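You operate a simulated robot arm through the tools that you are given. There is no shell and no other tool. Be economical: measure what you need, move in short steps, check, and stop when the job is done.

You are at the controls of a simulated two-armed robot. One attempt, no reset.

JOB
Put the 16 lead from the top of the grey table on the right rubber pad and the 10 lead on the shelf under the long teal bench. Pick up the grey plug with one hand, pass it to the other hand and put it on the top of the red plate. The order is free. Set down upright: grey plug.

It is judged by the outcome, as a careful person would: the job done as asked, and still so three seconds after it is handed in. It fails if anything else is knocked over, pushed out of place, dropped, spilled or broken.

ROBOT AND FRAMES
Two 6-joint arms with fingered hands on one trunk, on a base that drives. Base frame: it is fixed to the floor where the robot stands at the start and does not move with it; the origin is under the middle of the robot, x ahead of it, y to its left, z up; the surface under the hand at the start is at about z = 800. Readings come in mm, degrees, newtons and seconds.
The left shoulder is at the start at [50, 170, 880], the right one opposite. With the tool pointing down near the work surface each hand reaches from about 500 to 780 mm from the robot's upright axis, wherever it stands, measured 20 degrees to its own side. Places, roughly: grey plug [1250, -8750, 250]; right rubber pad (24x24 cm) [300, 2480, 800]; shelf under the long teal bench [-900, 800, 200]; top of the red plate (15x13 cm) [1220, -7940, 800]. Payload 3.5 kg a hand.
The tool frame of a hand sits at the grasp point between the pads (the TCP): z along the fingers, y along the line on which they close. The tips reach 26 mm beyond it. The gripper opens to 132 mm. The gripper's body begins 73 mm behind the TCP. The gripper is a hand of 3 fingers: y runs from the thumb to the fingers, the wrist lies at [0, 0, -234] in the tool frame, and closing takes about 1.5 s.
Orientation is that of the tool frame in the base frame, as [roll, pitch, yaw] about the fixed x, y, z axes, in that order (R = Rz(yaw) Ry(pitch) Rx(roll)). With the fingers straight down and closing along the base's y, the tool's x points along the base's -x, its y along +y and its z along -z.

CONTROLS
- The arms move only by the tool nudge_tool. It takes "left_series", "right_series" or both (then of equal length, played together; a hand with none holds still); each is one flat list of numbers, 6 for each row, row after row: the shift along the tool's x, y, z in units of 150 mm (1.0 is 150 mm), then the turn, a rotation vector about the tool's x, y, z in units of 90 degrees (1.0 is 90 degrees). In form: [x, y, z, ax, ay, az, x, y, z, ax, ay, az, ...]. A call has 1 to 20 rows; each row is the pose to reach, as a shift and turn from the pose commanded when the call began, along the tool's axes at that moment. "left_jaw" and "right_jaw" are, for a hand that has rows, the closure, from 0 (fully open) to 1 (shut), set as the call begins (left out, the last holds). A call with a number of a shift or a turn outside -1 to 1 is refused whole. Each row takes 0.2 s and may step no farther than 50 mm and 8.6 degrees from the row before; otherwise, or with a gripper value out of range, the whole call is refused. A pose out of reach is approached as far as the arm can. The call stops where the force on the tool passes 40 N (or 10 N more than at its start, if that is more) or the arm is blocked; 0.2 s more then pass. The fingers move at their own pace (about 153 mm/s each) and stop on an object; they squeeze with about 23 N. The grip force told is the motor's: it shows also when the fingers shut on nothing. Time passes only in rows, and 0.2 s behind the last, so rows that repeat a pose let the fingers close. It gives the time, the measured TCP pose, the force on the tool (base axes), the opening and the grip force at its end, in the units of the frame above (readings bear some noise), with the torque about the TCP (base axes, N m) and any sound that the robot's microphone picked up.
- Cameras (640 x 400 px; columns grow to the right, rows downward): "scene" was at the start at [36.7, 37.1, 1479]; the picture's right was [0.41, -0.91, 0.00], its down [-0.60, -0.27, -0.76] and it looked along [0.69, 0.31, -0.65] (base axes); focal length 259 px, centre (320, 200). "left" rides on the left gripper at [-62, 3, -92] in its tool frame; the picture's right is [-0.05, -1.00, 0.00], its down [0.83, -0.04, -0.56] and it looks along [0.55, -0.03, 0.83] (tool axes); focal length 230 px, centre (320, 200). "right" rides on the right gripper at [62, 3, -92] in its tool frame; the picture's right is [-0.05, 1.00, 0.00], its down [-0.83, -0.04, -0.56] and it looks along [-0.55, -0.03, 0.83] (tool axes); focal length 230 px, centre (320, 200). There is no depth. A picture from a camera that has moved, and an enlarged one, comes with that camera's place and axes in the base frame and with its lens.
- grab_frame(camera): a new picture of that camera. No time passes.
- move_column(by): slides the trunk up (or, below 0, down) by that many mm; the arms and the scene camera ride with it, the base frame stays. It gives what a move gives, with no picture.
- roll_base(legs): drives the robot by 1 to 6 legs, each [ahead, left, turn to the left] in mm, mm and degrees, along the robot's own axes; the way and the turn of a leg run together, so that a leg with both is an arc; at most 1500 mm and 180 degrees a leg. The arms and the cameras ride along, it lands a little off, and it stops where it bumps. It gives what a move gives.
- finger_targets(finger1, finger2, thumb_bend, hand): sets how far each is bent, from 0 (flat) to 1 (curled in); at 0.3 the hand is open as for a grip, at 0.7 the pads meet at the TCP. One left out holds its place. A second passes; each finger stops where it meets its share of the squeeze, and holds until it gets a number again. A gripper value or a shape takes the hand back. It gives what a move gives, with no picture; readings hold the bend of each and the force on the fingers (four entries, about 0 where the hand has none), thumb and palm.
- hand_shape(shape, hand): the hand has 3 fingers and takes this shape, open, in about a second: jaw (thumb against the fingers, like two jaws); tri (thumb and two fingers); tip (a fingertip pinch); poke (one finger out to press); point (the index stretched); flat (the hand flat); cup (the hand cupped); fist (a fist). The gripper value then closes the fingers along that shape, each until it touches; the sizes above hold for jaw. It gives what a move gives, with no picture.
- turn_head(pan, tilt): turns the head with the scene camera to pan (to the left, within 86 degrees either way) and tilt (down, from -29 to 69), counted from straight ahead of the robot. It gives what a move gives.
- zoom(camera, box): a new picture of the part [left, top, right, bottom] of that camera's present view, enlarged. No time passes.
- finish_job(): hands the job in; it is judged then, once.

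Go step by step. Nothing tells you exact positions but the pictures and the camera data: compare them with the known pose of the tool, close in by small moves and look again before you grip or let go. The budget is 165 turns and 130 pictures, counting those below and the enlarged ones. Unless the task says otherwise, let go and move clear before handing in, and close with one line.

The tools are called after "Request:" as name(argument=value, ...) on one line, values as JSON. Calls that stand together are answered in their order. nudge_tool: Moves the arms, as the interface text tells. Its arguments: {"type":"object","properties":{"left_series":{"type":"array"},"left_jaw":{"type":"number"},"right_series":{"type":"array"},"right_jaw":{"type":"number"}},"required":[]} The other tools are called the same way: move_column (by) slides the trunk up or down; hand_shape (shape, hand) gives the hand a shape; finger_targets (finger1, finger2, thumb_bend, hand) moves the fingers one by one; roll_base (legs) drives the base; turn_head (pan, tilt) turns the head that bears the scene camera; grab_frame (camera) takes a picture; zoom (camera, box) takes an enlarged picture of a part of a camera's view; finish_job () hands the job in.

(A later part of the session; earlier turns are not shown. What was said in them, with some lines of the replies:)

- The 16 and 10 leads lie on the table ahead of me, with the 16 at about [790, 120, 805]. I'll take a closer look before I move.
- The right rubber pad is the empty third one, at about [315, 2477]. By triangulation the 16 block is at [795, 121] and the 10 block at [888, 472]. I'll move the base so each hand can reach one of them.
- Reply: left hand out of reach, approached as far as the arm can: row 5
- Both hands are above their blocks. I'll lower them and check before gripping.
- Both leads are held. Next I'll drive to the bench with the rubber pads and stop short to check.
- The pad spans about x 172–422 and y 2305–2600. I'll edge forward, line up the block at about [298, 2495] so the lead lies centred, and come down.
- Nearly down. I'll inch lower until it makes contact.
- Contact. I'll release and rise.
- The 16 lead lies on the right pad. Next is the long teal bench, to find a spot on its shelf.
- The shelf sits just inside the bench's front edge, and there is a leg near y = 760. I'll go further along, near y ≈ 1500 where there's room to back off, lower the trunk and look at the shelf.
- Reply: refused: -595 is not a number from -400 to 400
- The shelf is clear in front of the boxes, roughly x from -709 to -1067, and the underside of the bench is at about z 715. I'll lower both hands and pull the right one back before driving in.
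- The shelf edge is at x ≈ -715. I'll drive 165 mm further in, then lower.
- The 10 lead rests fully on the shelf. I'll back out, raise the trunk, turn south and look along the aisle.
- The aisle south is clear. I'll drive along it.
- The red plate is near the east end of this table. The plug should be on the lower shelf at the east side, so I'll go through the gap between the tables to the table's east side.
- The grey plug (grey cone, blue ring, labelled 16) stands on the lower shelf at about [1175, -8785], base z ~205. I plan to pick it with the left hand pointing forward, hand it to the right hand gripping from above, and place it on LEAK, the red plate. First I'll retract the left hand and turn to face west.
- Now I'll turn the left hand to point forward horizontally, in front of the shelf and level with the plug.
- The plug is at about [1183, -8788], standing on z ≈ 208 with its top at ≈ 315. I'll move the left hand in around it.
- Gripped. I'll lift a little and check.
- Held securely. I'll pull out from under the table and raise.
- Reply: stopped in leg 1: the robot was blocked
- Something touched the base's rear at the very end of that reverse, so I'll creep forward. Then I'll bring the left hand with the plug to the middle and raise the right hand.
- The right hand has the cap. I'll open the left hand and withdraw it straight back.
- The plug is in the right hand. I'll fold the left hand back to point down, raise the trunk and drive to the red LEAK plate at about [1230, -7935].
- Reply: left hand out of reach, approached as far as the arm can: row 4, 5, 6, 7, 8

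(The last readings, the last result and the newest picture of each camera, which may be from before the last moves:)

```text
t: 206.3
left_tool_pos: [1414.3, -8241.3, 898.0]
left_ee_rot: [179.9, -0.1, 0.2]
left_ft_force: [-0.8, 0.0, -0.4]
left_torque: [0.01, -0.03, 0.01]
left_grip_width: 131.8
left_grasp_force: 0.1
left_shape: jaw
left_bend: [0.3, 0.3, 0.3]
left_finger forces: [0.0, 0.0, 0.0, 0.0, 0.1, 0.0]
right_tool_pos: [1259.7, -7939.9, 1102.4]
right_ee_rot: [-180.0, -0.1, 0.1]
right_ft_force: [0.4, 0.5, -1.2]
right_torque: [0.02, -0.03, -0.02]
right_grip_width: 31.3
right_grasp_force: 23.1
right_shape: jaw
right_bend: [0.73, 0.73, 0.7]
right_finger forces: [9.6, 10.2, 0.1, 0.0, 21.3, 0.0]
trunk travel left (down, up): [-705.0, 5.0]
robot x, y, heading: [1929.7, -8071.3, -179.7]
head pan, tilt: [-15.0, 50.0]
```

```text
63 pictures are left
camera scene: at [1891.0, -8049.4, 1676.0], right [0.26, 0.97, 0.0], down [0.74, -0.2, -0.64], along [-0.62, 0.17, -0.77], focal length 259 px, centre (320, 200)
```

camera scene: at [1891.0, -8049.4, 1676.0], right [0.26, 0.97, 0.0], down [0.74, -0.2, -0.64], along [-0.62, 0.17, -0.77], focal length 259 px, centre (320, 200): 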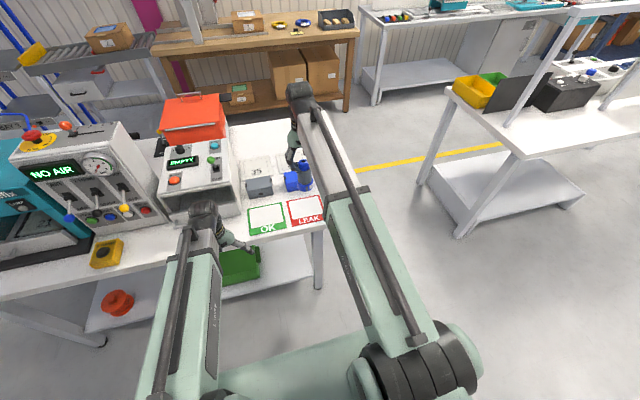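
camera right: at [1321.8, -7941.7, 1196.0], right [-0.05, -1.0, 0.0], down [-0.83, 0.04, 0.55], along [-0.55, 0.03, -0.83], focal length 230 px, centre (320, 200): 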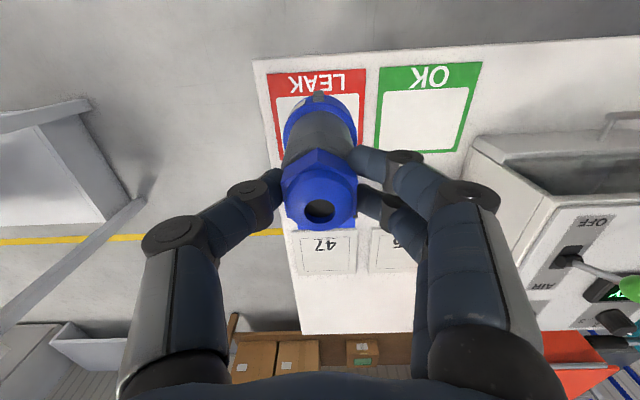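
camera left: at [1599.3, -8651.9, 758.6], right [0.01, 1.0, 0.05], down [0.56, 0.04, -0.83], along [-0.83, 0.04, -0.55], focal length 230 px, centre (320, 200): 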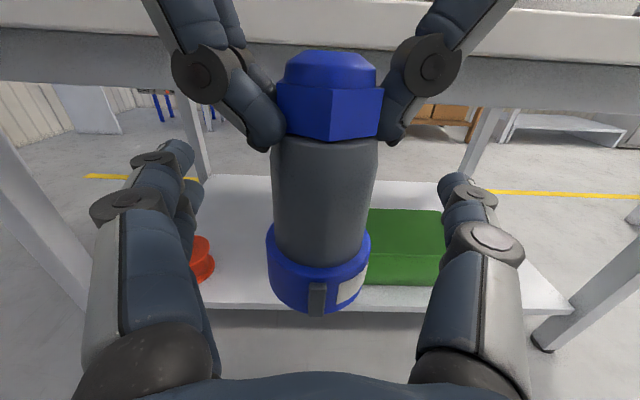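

The plate centre is at about [1222, -7934]. I'll centre the plug above it and descend partway.

Request:
nudge_tool(right_series=[-0.13, -0.02, 0.1, 0, 0, 0, -0.26, -0.04, 0.3, 0, 0, 0, -0.26, -0.04, 0.55, 0, 0, 0, -0.26, -0.04, 0.8, 0, 0, 0, -0.26, -0.04, 1, 0, 0, 0])

Request:
grab_frame(camera="right")

Request:
zoom(camera="scene", box=[220, 120, 360, 260])

```text
t: 207.5
left_tool_pos: [1414.3, -8241.5, 897.7]
left_ee_rot: [179.9, 0.1, 0.1]
left_ft_force: [0.2, -0.1, 0.2]
left_torque: [0.02, 0.02, 0.02]
left_grip_width: 131.7
left_grasp_force: 0.0
left_shape: jaw
left_bend: [0.3, 0.3, 0.3]
left_finger forces: [0.1, 0.0, 0.0, 0.0, 0.1, 0.0]
right_tool_pos: [1223.3, -7934.2, 953.4]
right_ee_rot: [179.9, 0.0, 0.0]
right_ft_force: [0.4, 1.1, -1.4]
right_torque: [-0.02, 0.0, 0.03]
right_grip_width: 31.3
right_grasp_force: 23.0
right_shape: jaw
right_bend: [0.73, 0.73, 0.7]
right_finger forces: [9.5, 10.2, 0.1, 0.0, 21.3, 0.1]
trunk travel left (down, up): [-705.0, 5.0]
robot x, y, heading: [1930.9, -8072.9, -179.8]
head pan, tilt: [-15.0, 50.0]
```

```text
62 pictures are left
camera right: at [1284.8, -7937.5, 1046.2], right [-0.05, -1.0, 0.0], down [-0.83, 0.04, 0.55], along [-0.55, 0.03, -0.83], focal length 230 px, centre (320, 200)
```

right: 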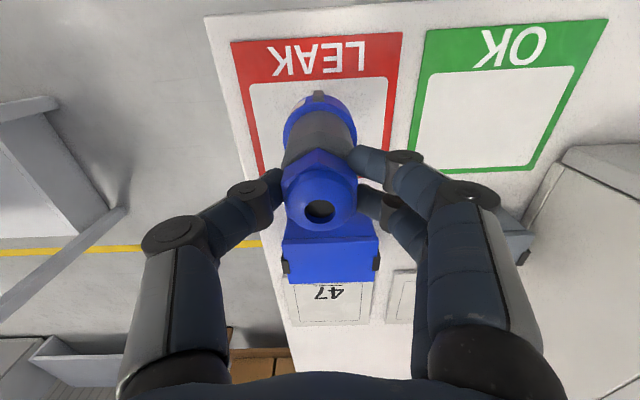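

```text
2.86 times, centred on (290, 190) of scene
camera zoom: at [1892.6, -8049.3, 1676.1], right [0.26, 0.97, 0.0], down [0.74, -0.2, -0.64], along [-0.62, 0.17, -0.77], focal length 739 px, centre (406, 229)
```

zoom: 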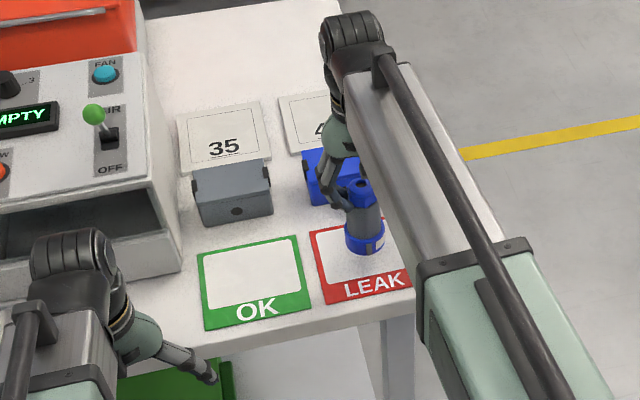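

Request:
nudge_tool(right_series=[0, 0, 0.12, 0, 0, 0, 0, 0, 0.24, 0, 0, 0, 0, 0, 0.29, 0, 0, 0])

Request:
nudge_tool(right_series=[0, 0, 0.012, 0, 0, 0, 0, 0, 0.024, 0, 0, 0])

Request:
zoom(camera="right", box=[180, 0, 460, 260])

```text
t: 208.3
left_tool_pos: [1417.6, -8242.4, 899.8]
left_ee_rot: [179.9, 0.1, 0.1]
left_ft_force: [-0.4, 0.1, -0.3]
left_torque: [0.01, 0.02, 0.01]
left_grip_width: 131.9
left_grasp_force: 0.0
left_shape: jaw
left_bend: [0.3, 0.3, 0.3]
left_finger forces: [0.0, 0.0, 0.0, 0.0, 0.1, 0.1]
right_tool_pos: [1224.4, -7931.6, 914.2]
right_ee_rot: [180.0, 0.1, 0.1]
right_ft_force: [6.1, 0.4, 18.9]
right_torque: [-0.02, 0.02, 0.02]
right_grip_width: 31.7
right_grasp_force: 23.1
right_shape: jaw
right_bend: [0.73, 0.74, 0.71]
right_finger forces: [11.5, 18.1, 0.1, 0.0, 30.5, 0.0]
trunk travel left (down, up): [-705.0, 5.0]
robot x, y, heading: [1927.4, -8069.8, -179.8]
head pan, tilt: [-15.0, 50.0]
```

```text
t: 208.9
left_tool_pos: [1416.9, -8242.1, 899.6]
left_ee_rot: [-179.9, 0.2, 0.1]
left_ft_force: [0.2, 0.3, 0.3]
left_torque: [-0.02, 0.01, 0.02]
left_grip_width: 131.7
left_grasp_force: 0.1
left_shape: jaw
left_bend: [0.3, 0.3, 0.3]
left_finger forces: [0.0, 0.0, 0.0, 0.1, 0.0, 0.0]
right_tool_pos: [1225.0, -7933.1, 911.2]
right_ee_rot: [-179.9, 0.2, 0.1]
right_ft_force: [8.7, 0.7, 39.7]
right_torque: [0.07, -0.03, -0.01]
right_grip_width: 34.2
right_grasp_force: 22.9
right_shape: jaw
right_bend: [0.73, 0.75, 0.71]
right_finger forces: [13.4, 23.8, 0.0, 0.1, 42.9, 0.0]
trunk travel left (down, up): [-705.0, 5.0]
robot x, y, heading: [1930.9, -8070.6, -179.9]
head pan, tilt: [-15.0, 50.0]
```

```text
1.54 times, centred on (320, 130) of right
camera zoom: at [1286.7, -7935.4, 1003.8], right [-0.05, -1.0, 0.0], down [-0.83, 0.04, 0.56], along [-0.56, 0.03, -0.83], focal length 354 px, centre (320, 308)
```

zoom: 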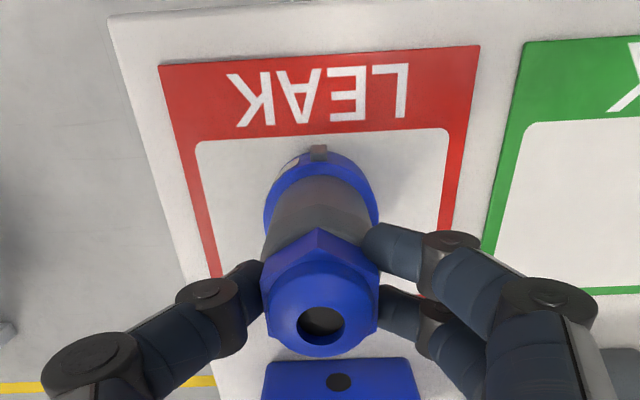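

Contact, pressed a bit hard. I'll ease off before opening.

Request:
nudge_tool(right_series=[0, 0, -0.012, 0, 0, 0, 0, 0, -0.024, 0, 0, 0])

```text
t: 209.5
left_tool_pos: [1415.0, -8241.5, 900.6]
left_ee_rot: [-180.0, 0.1, 0.1]
left_ft_force: [0.4, 0.4, 0.1]
left_torque: [-0.01, 0.01, 0.02]
left_grip_width: 131.8
left_grasp_force: 0.1
left_shape: jaw
left_bend: [0.3, 0.3, 0.3]
left_finger forces: [0.1, 0.1, 0.0, 0.0, 0.0, 0.1]
right_tool_pos: [1224.0, -7933.8, 911.1]
right_ee_rot: [-179.9, 0.0, 0.1]
right_ft_force: [3.6, 0.1, 24.3]
right_torque: [-0.07, 0.08, 0.05]
right_grip_width: 33.9
right_grasp_force: 22.9
right_shape: jaw
right_bend: [0.73, 0.75, 0.71]
right_finger forces: [12.2, 20.0, 0.0, 0.0, 32.3, 0.0]
trunk travel left (down, up): [-705.0, 5.0]
robot x, y, heading: [1926.4, -8072.3, -179.9]
head pan, tilt: [-15.0, 50.0]
```

Request:
nudge_tool(right_series=[0, 0, -0.012, 0, 0, 0, 0, 0, -0.024, 0, 0, 0])

```text
t: 210.1
left_tool_pos: [1415.1, -8242.8, 899.2]
left_ee_rot: [-180.0, 0.0, 0.0]
left_ft_force: [-0.3, -0.7, 0.6]
left_torque: [-0.02, 0.0, -0.04]
left_grip_width: 131.9
left_grasp_force: 0.2
left_shape: jaw
left_bend: [0.3, 0.3, 0.3]
left_finger forces: [0.1, 0.1, 0.0, 0.1, 0.0, 0.0]
right_tool_pos: [1224.0, -7932.9, 913.5]
right_ee_rot: [-180.0, -0.1, 0.0]
right_ft_force: [1.5, -0.2, 7.9]
right_torque: [-0.11, 0.07, -0.01]
right_grip_width: 32.8
right_grasp_force: 22.2
right_shape: jaw
right_bend: [0.73, 0.75, 0.71]
right_finger forces: [11.9, 13.6, 0.0, 0.0, 23.6, 0.0]
trunk travel left (down, up): [-705.0, 5.0]
robot x, y, heading: [1926.9, -8072.2, -179.5]
head pan, tilt: [-15.0, 50.0]
```

Request:
nudge_tool(right_series=[0, 0, -0.012, 0, 0, 0])

Request:
zoom(camera="scene", box=[270, 150, 350, 240])

Request:
grab_frame(camera="left")

```text
t: 210.5
left_tool_pos: [1414.1, -8241.4, 897.8]
left_ee_rot: [-179.9, 0.0, 0.1]
left_ft_force: [0.2, -0.6, 0.2]
left_torque: [0.01, -0.02, -0.01]
left_grip_width: 131.8
left_grasp_force: 0.1
left_shape: jaw
left_bend: [0.3, 0.3, 0.3]
left_finger forces: [0.0, 0.1, 0.0, 0.1, 0.1, 0.0]
right_tool_pos: [1223.1, -7932.7, 915.3]
right_ee_rot: [-180.0, -0.1, 0.0]
right_ft_force: [-1.1, -0.8, -0.5]
right_torque: [-0.02, 0.08, 0.05]
right_grip_width: 31.3
right_grasp_force: 23.2
right_shape: jaw
right_bend: [0.73, 0.74, 0.71]
right_finger forces: [9.1, 11.7, 0.1, 0.0, 21.5, 0.0]
trunk travel left (down, up): [-705.0, 5.0]
robot x, y, heading: [1928.3, -8071.7, -179.8]
head pan, tilt: [-15.0, 50.0]
```

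```text
4.44 times, centred on (310, 195) of scene
camera zoom: at [1892.8, -8049.4, 1675.8], right [0.26, 0.97, 0.0], down [0.74, -0.2, -0.64], along [-0.62, 0.17, -0.77], focal length 1150 px, centre (364, 222)
```

zoom: 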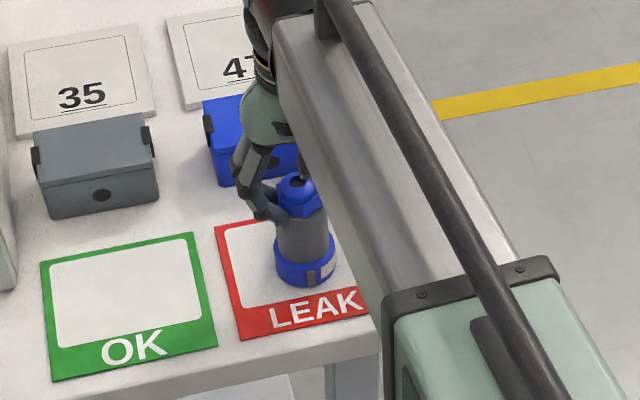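

```text
58 pictures are left
camera left: at [1352.2, -8245.1, 990.0], right [-0.05, 1.0, 0.0], down [0.83, 0.05, 0.56], along [0.55, 0.03, -0.83], focal length 230 px, centre (320, 200)
```

left: 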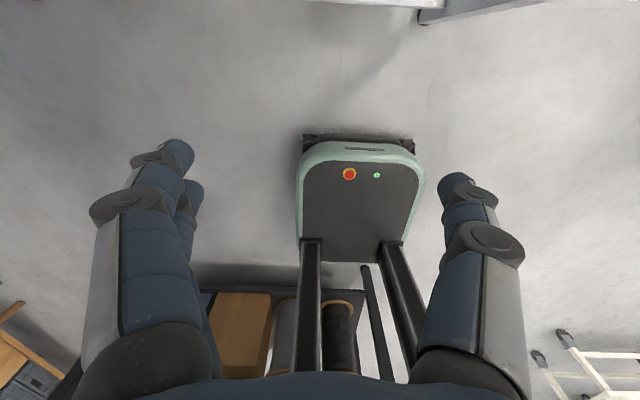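

The plug stands upright at the surface. I'll release and rise.

Request:
nudge_tool(right_series=[0, 0, 0.006, 0, 0, 0])

Request:
nudge_tool(right_series=[0, 0, 0, 0, 0, 0, 0, 0, 0, 0, 0, 0, 0, 0, 0, 0, 0, 0, 0, 0, 0, 0, 0, 0, 0, 0, 0, 0, 0, 0], right_jaw=0)

Request:
grab_frame(camera="right")

```text
t: 210.9
left_tool_pos: [1415.0, -8242.1, 899.6]
left_ee_rot: [180.0, 0.0, 0.1]
left_ft_force: [0.0, 0.1, -0.8]
left_torque: [-0.03, 0.02, 0.01]
left_grip_width: 131.9
left_grasp_force: 0.1
left_shape: jaw
left_bend: [0.3, 0.3, 0.3]
left_finger forces: [0.0, 0.0, 0.0, 0.0, 0.0, 0.0]
right_tool_pos: [1222.3, -7932.3, 915.3]
right_ee_rot: [-180.0, 0.0, 0.1]
right_ft_force: [-1.3, 0.2, 2.8]
right_torque: [-0.03, 0.1, 0.05]
right_grip_width: 31.4
right_grasp_force: 22.3
right_shape: jaw
right_bend: [0.73, 0.74, 0.71]
right_finger forces: [9.5, 12.5, 0.1, 0.0, 21.7, 0.0]
trunk travel left (down, up): [-705.0, 5.0]
robot x, y, heading: [1927.1, -8074.0, -179.9]
head pan, tilt: [-15.0, 50.0]
```

```text
t: 212.1
left_tool_pos: [1414.7, -8242.1, 898.0]
left_ee_rot: [-180.0, 0.1, 0.1]
left_ft_force: [-0.2, 0.2, -0.2]
left_torque: [-0.03, 0.04, 0.0]
left_grip_width: 131.7
left_grasp_force: 0.1
left_shape: jaw
left_bend: [0.3, 0.3, 0.3]
left_finger forces: [0.0, 0.0, 0.1, 0.0, 0.0, 0.0]
right_tool_pos: [1222.5, -7932.2, 913.7]
right_ee_rot: [179.9, 0.0, 0.1]
right_ft_force: [0.4, -0.1, 1.1]
right_torque: [0.03, 0.02, -0.02]
right_grip_width: 131.9
right_grasp_force: 0.0
right_shape: jaw
right_bend: [0.3, 0.3, 0.3]
right_finger forces: [0.1, 0.0, 0.1, 0.0, 0.0, 0.0]
trunk travel left (down, up): [-705.0, 5.0]
robot x, y, heading: [1932.6, -8073.4, -180.3]
head pan, tilt: [-15.0, 50.0]
```

```text
57 pictures are left
camera right: at [1284.2, -7935.2, 1007.5], right [-0.05, -1.0, 0.0], down [-0.83, 0.04, 0.55], along [-0.55, 0.03, -0.83], focal length 230 px, centre (320, 200)
```

right: 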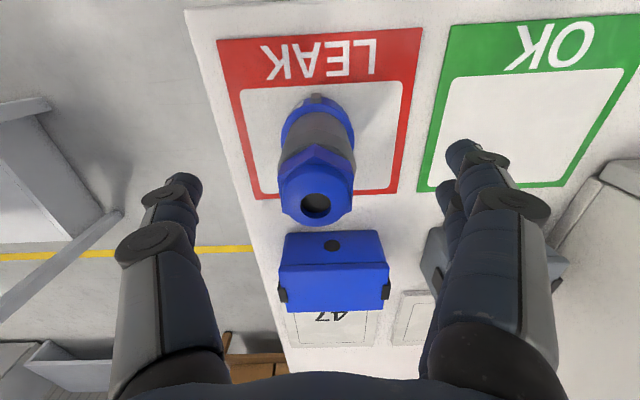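

Request:
nudge_tool(right_series=[0, 0, -0.2, 0, 0, 0, 0, 0, -0.4, 0, 0, 0, 0, 0, -0.7, 0, 0, 0, 0, 0, -1, 0, 0, 0])

Request:
roll_base(legs=[[-170, 0, 0]])

Request:
zoom(camera="scene", box=[200, 80, 380, 240])

```text
t: 213.1
left_tool_pos: [1415.3, -8241.3, 898.3]
left_ee_rot: [-180.0, 0.0, 0.1]
left_ft_force: [0.5, 0.0, 0.1]
left_torque: [-0.01, 0.02, 0.01]
left_grip_width: 131.9
left_grasp_force: 0.1
left_shape: jaw
left_bend: [0.3, 0.3, 0.3]
left_finger forces: [0.0, 0.0, 0.0, 0.0, 0.1, 0.1]
right_tool_pos: [1223.3, -7933.2, 1065.8]
right_ee_rot: [-180.0, 0.0, 0.1]
right_ft_force: [-0.8, -0.7, 0.4]
right_torque: [-0.03, -0.01, 0.02]
right_grip_width: 131.9
right_grasp_force: 0.1
right_shape: jaw
right_bend: [0.3, 0.3, 0.3]
right_finger forces: [0.0, 0.0, 0.1, 0.0, 0.0, 0.0]
trunk travel left (down, up): [-705.0, 5.0]
robot x, y, heading: [1927.2, -8068.8, -179.9]
head pan, tilt: [-15.0, 50.0]
```

```text
t: 214.6
left_tool_pos: [1585.2, -8240.4, 900.1]
left_ee_rot: [180.0, 0.1, 0.0]
left_ft_force: [-0.2, 0.4, 0.1]
left_torque: [0.02, 0.03, 0.0]
left_grip_width: 132.0
left_grasp_force: 0.0
left_shape: jaw
left_bend: [0.3, 0.3, 0.3]
left_finger forces: [0.0, 0.0, 0.1, 0.0, 0.0, 0.0]
right_tool_pos: [1392.0, -7930.3, 1065.3]
right_ee_rot: [-180.0, 0.2, 0.0]
right_ft_force: [0.4, -0.2, 0.0]
right_torque: [0.02, 0.03, 0.0]
right_grip_width: 131.7
right_grasp_force: 0.0
right_shape: jaw
right_bend: [0.3, 0.3, 0.3]
right_finger forces: [0.0, 0.1, 0.0, 0.0, 0.1, 0.0]
trunk travel left (down, up): [-705.0, 5.0]
robot x, y, heading: [2094.3, -8072.3, 179.7]
head pan, tilt: [-15.0, 50.0]
```

```text
2.50 times, centred on (290, 160) of scene
camera zoom: at [2063.7, -8049.2, 1676.1], right [0.26, 0.97, 0.0], down [0.74, -0.2, -0.64], along [-0.62, 0.17, -0.77], focal length 647 px, centre (395, 300)
```

zoom: 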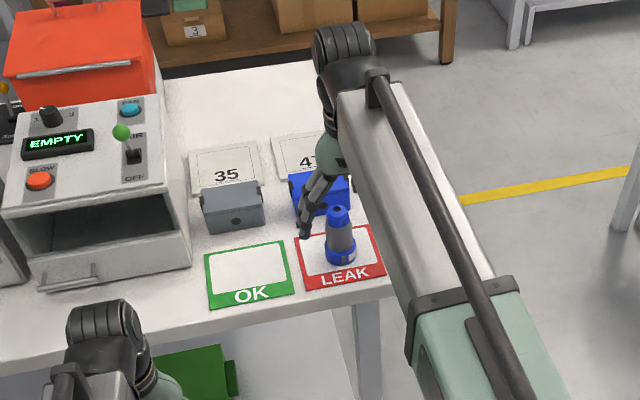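

The plug stands upright on the red plate. Before handing in, I'll look behind the robot at whatever the base touched earlier.

Request:
grab_frame(camera="left")

```text
55 pictures are left
camera left: at [1521.7, -8243.7, 991.0], right [-0.05, 1.0, 0.0], down [0.83, 0.04, 0.55], along [0.55, 0.03, -0.83], focal length 230 px, centre (320, 200)
```

left: 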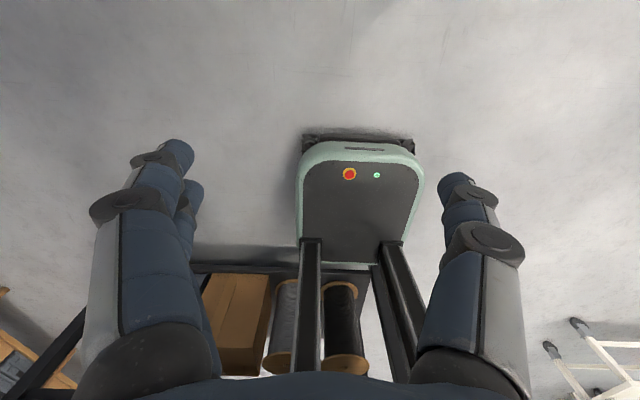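

The stand behind the robot and the boxes and spools on it are in order, and both hands are clear. Everything is placed, so I'm handing in.

Request:
finish_job()

```text
The job is handed in.
```

The job is handed in: the 16 lead is on the right rubber pad, and the 10 lead is on the shelf under the long teal bench. The grey plug went from the left hand to the right and stands upright on the red plate. The base bumped something behind it once while reversing, probably the whiteboard stand; a look back afterwards showed nothing knocked over or out of place.
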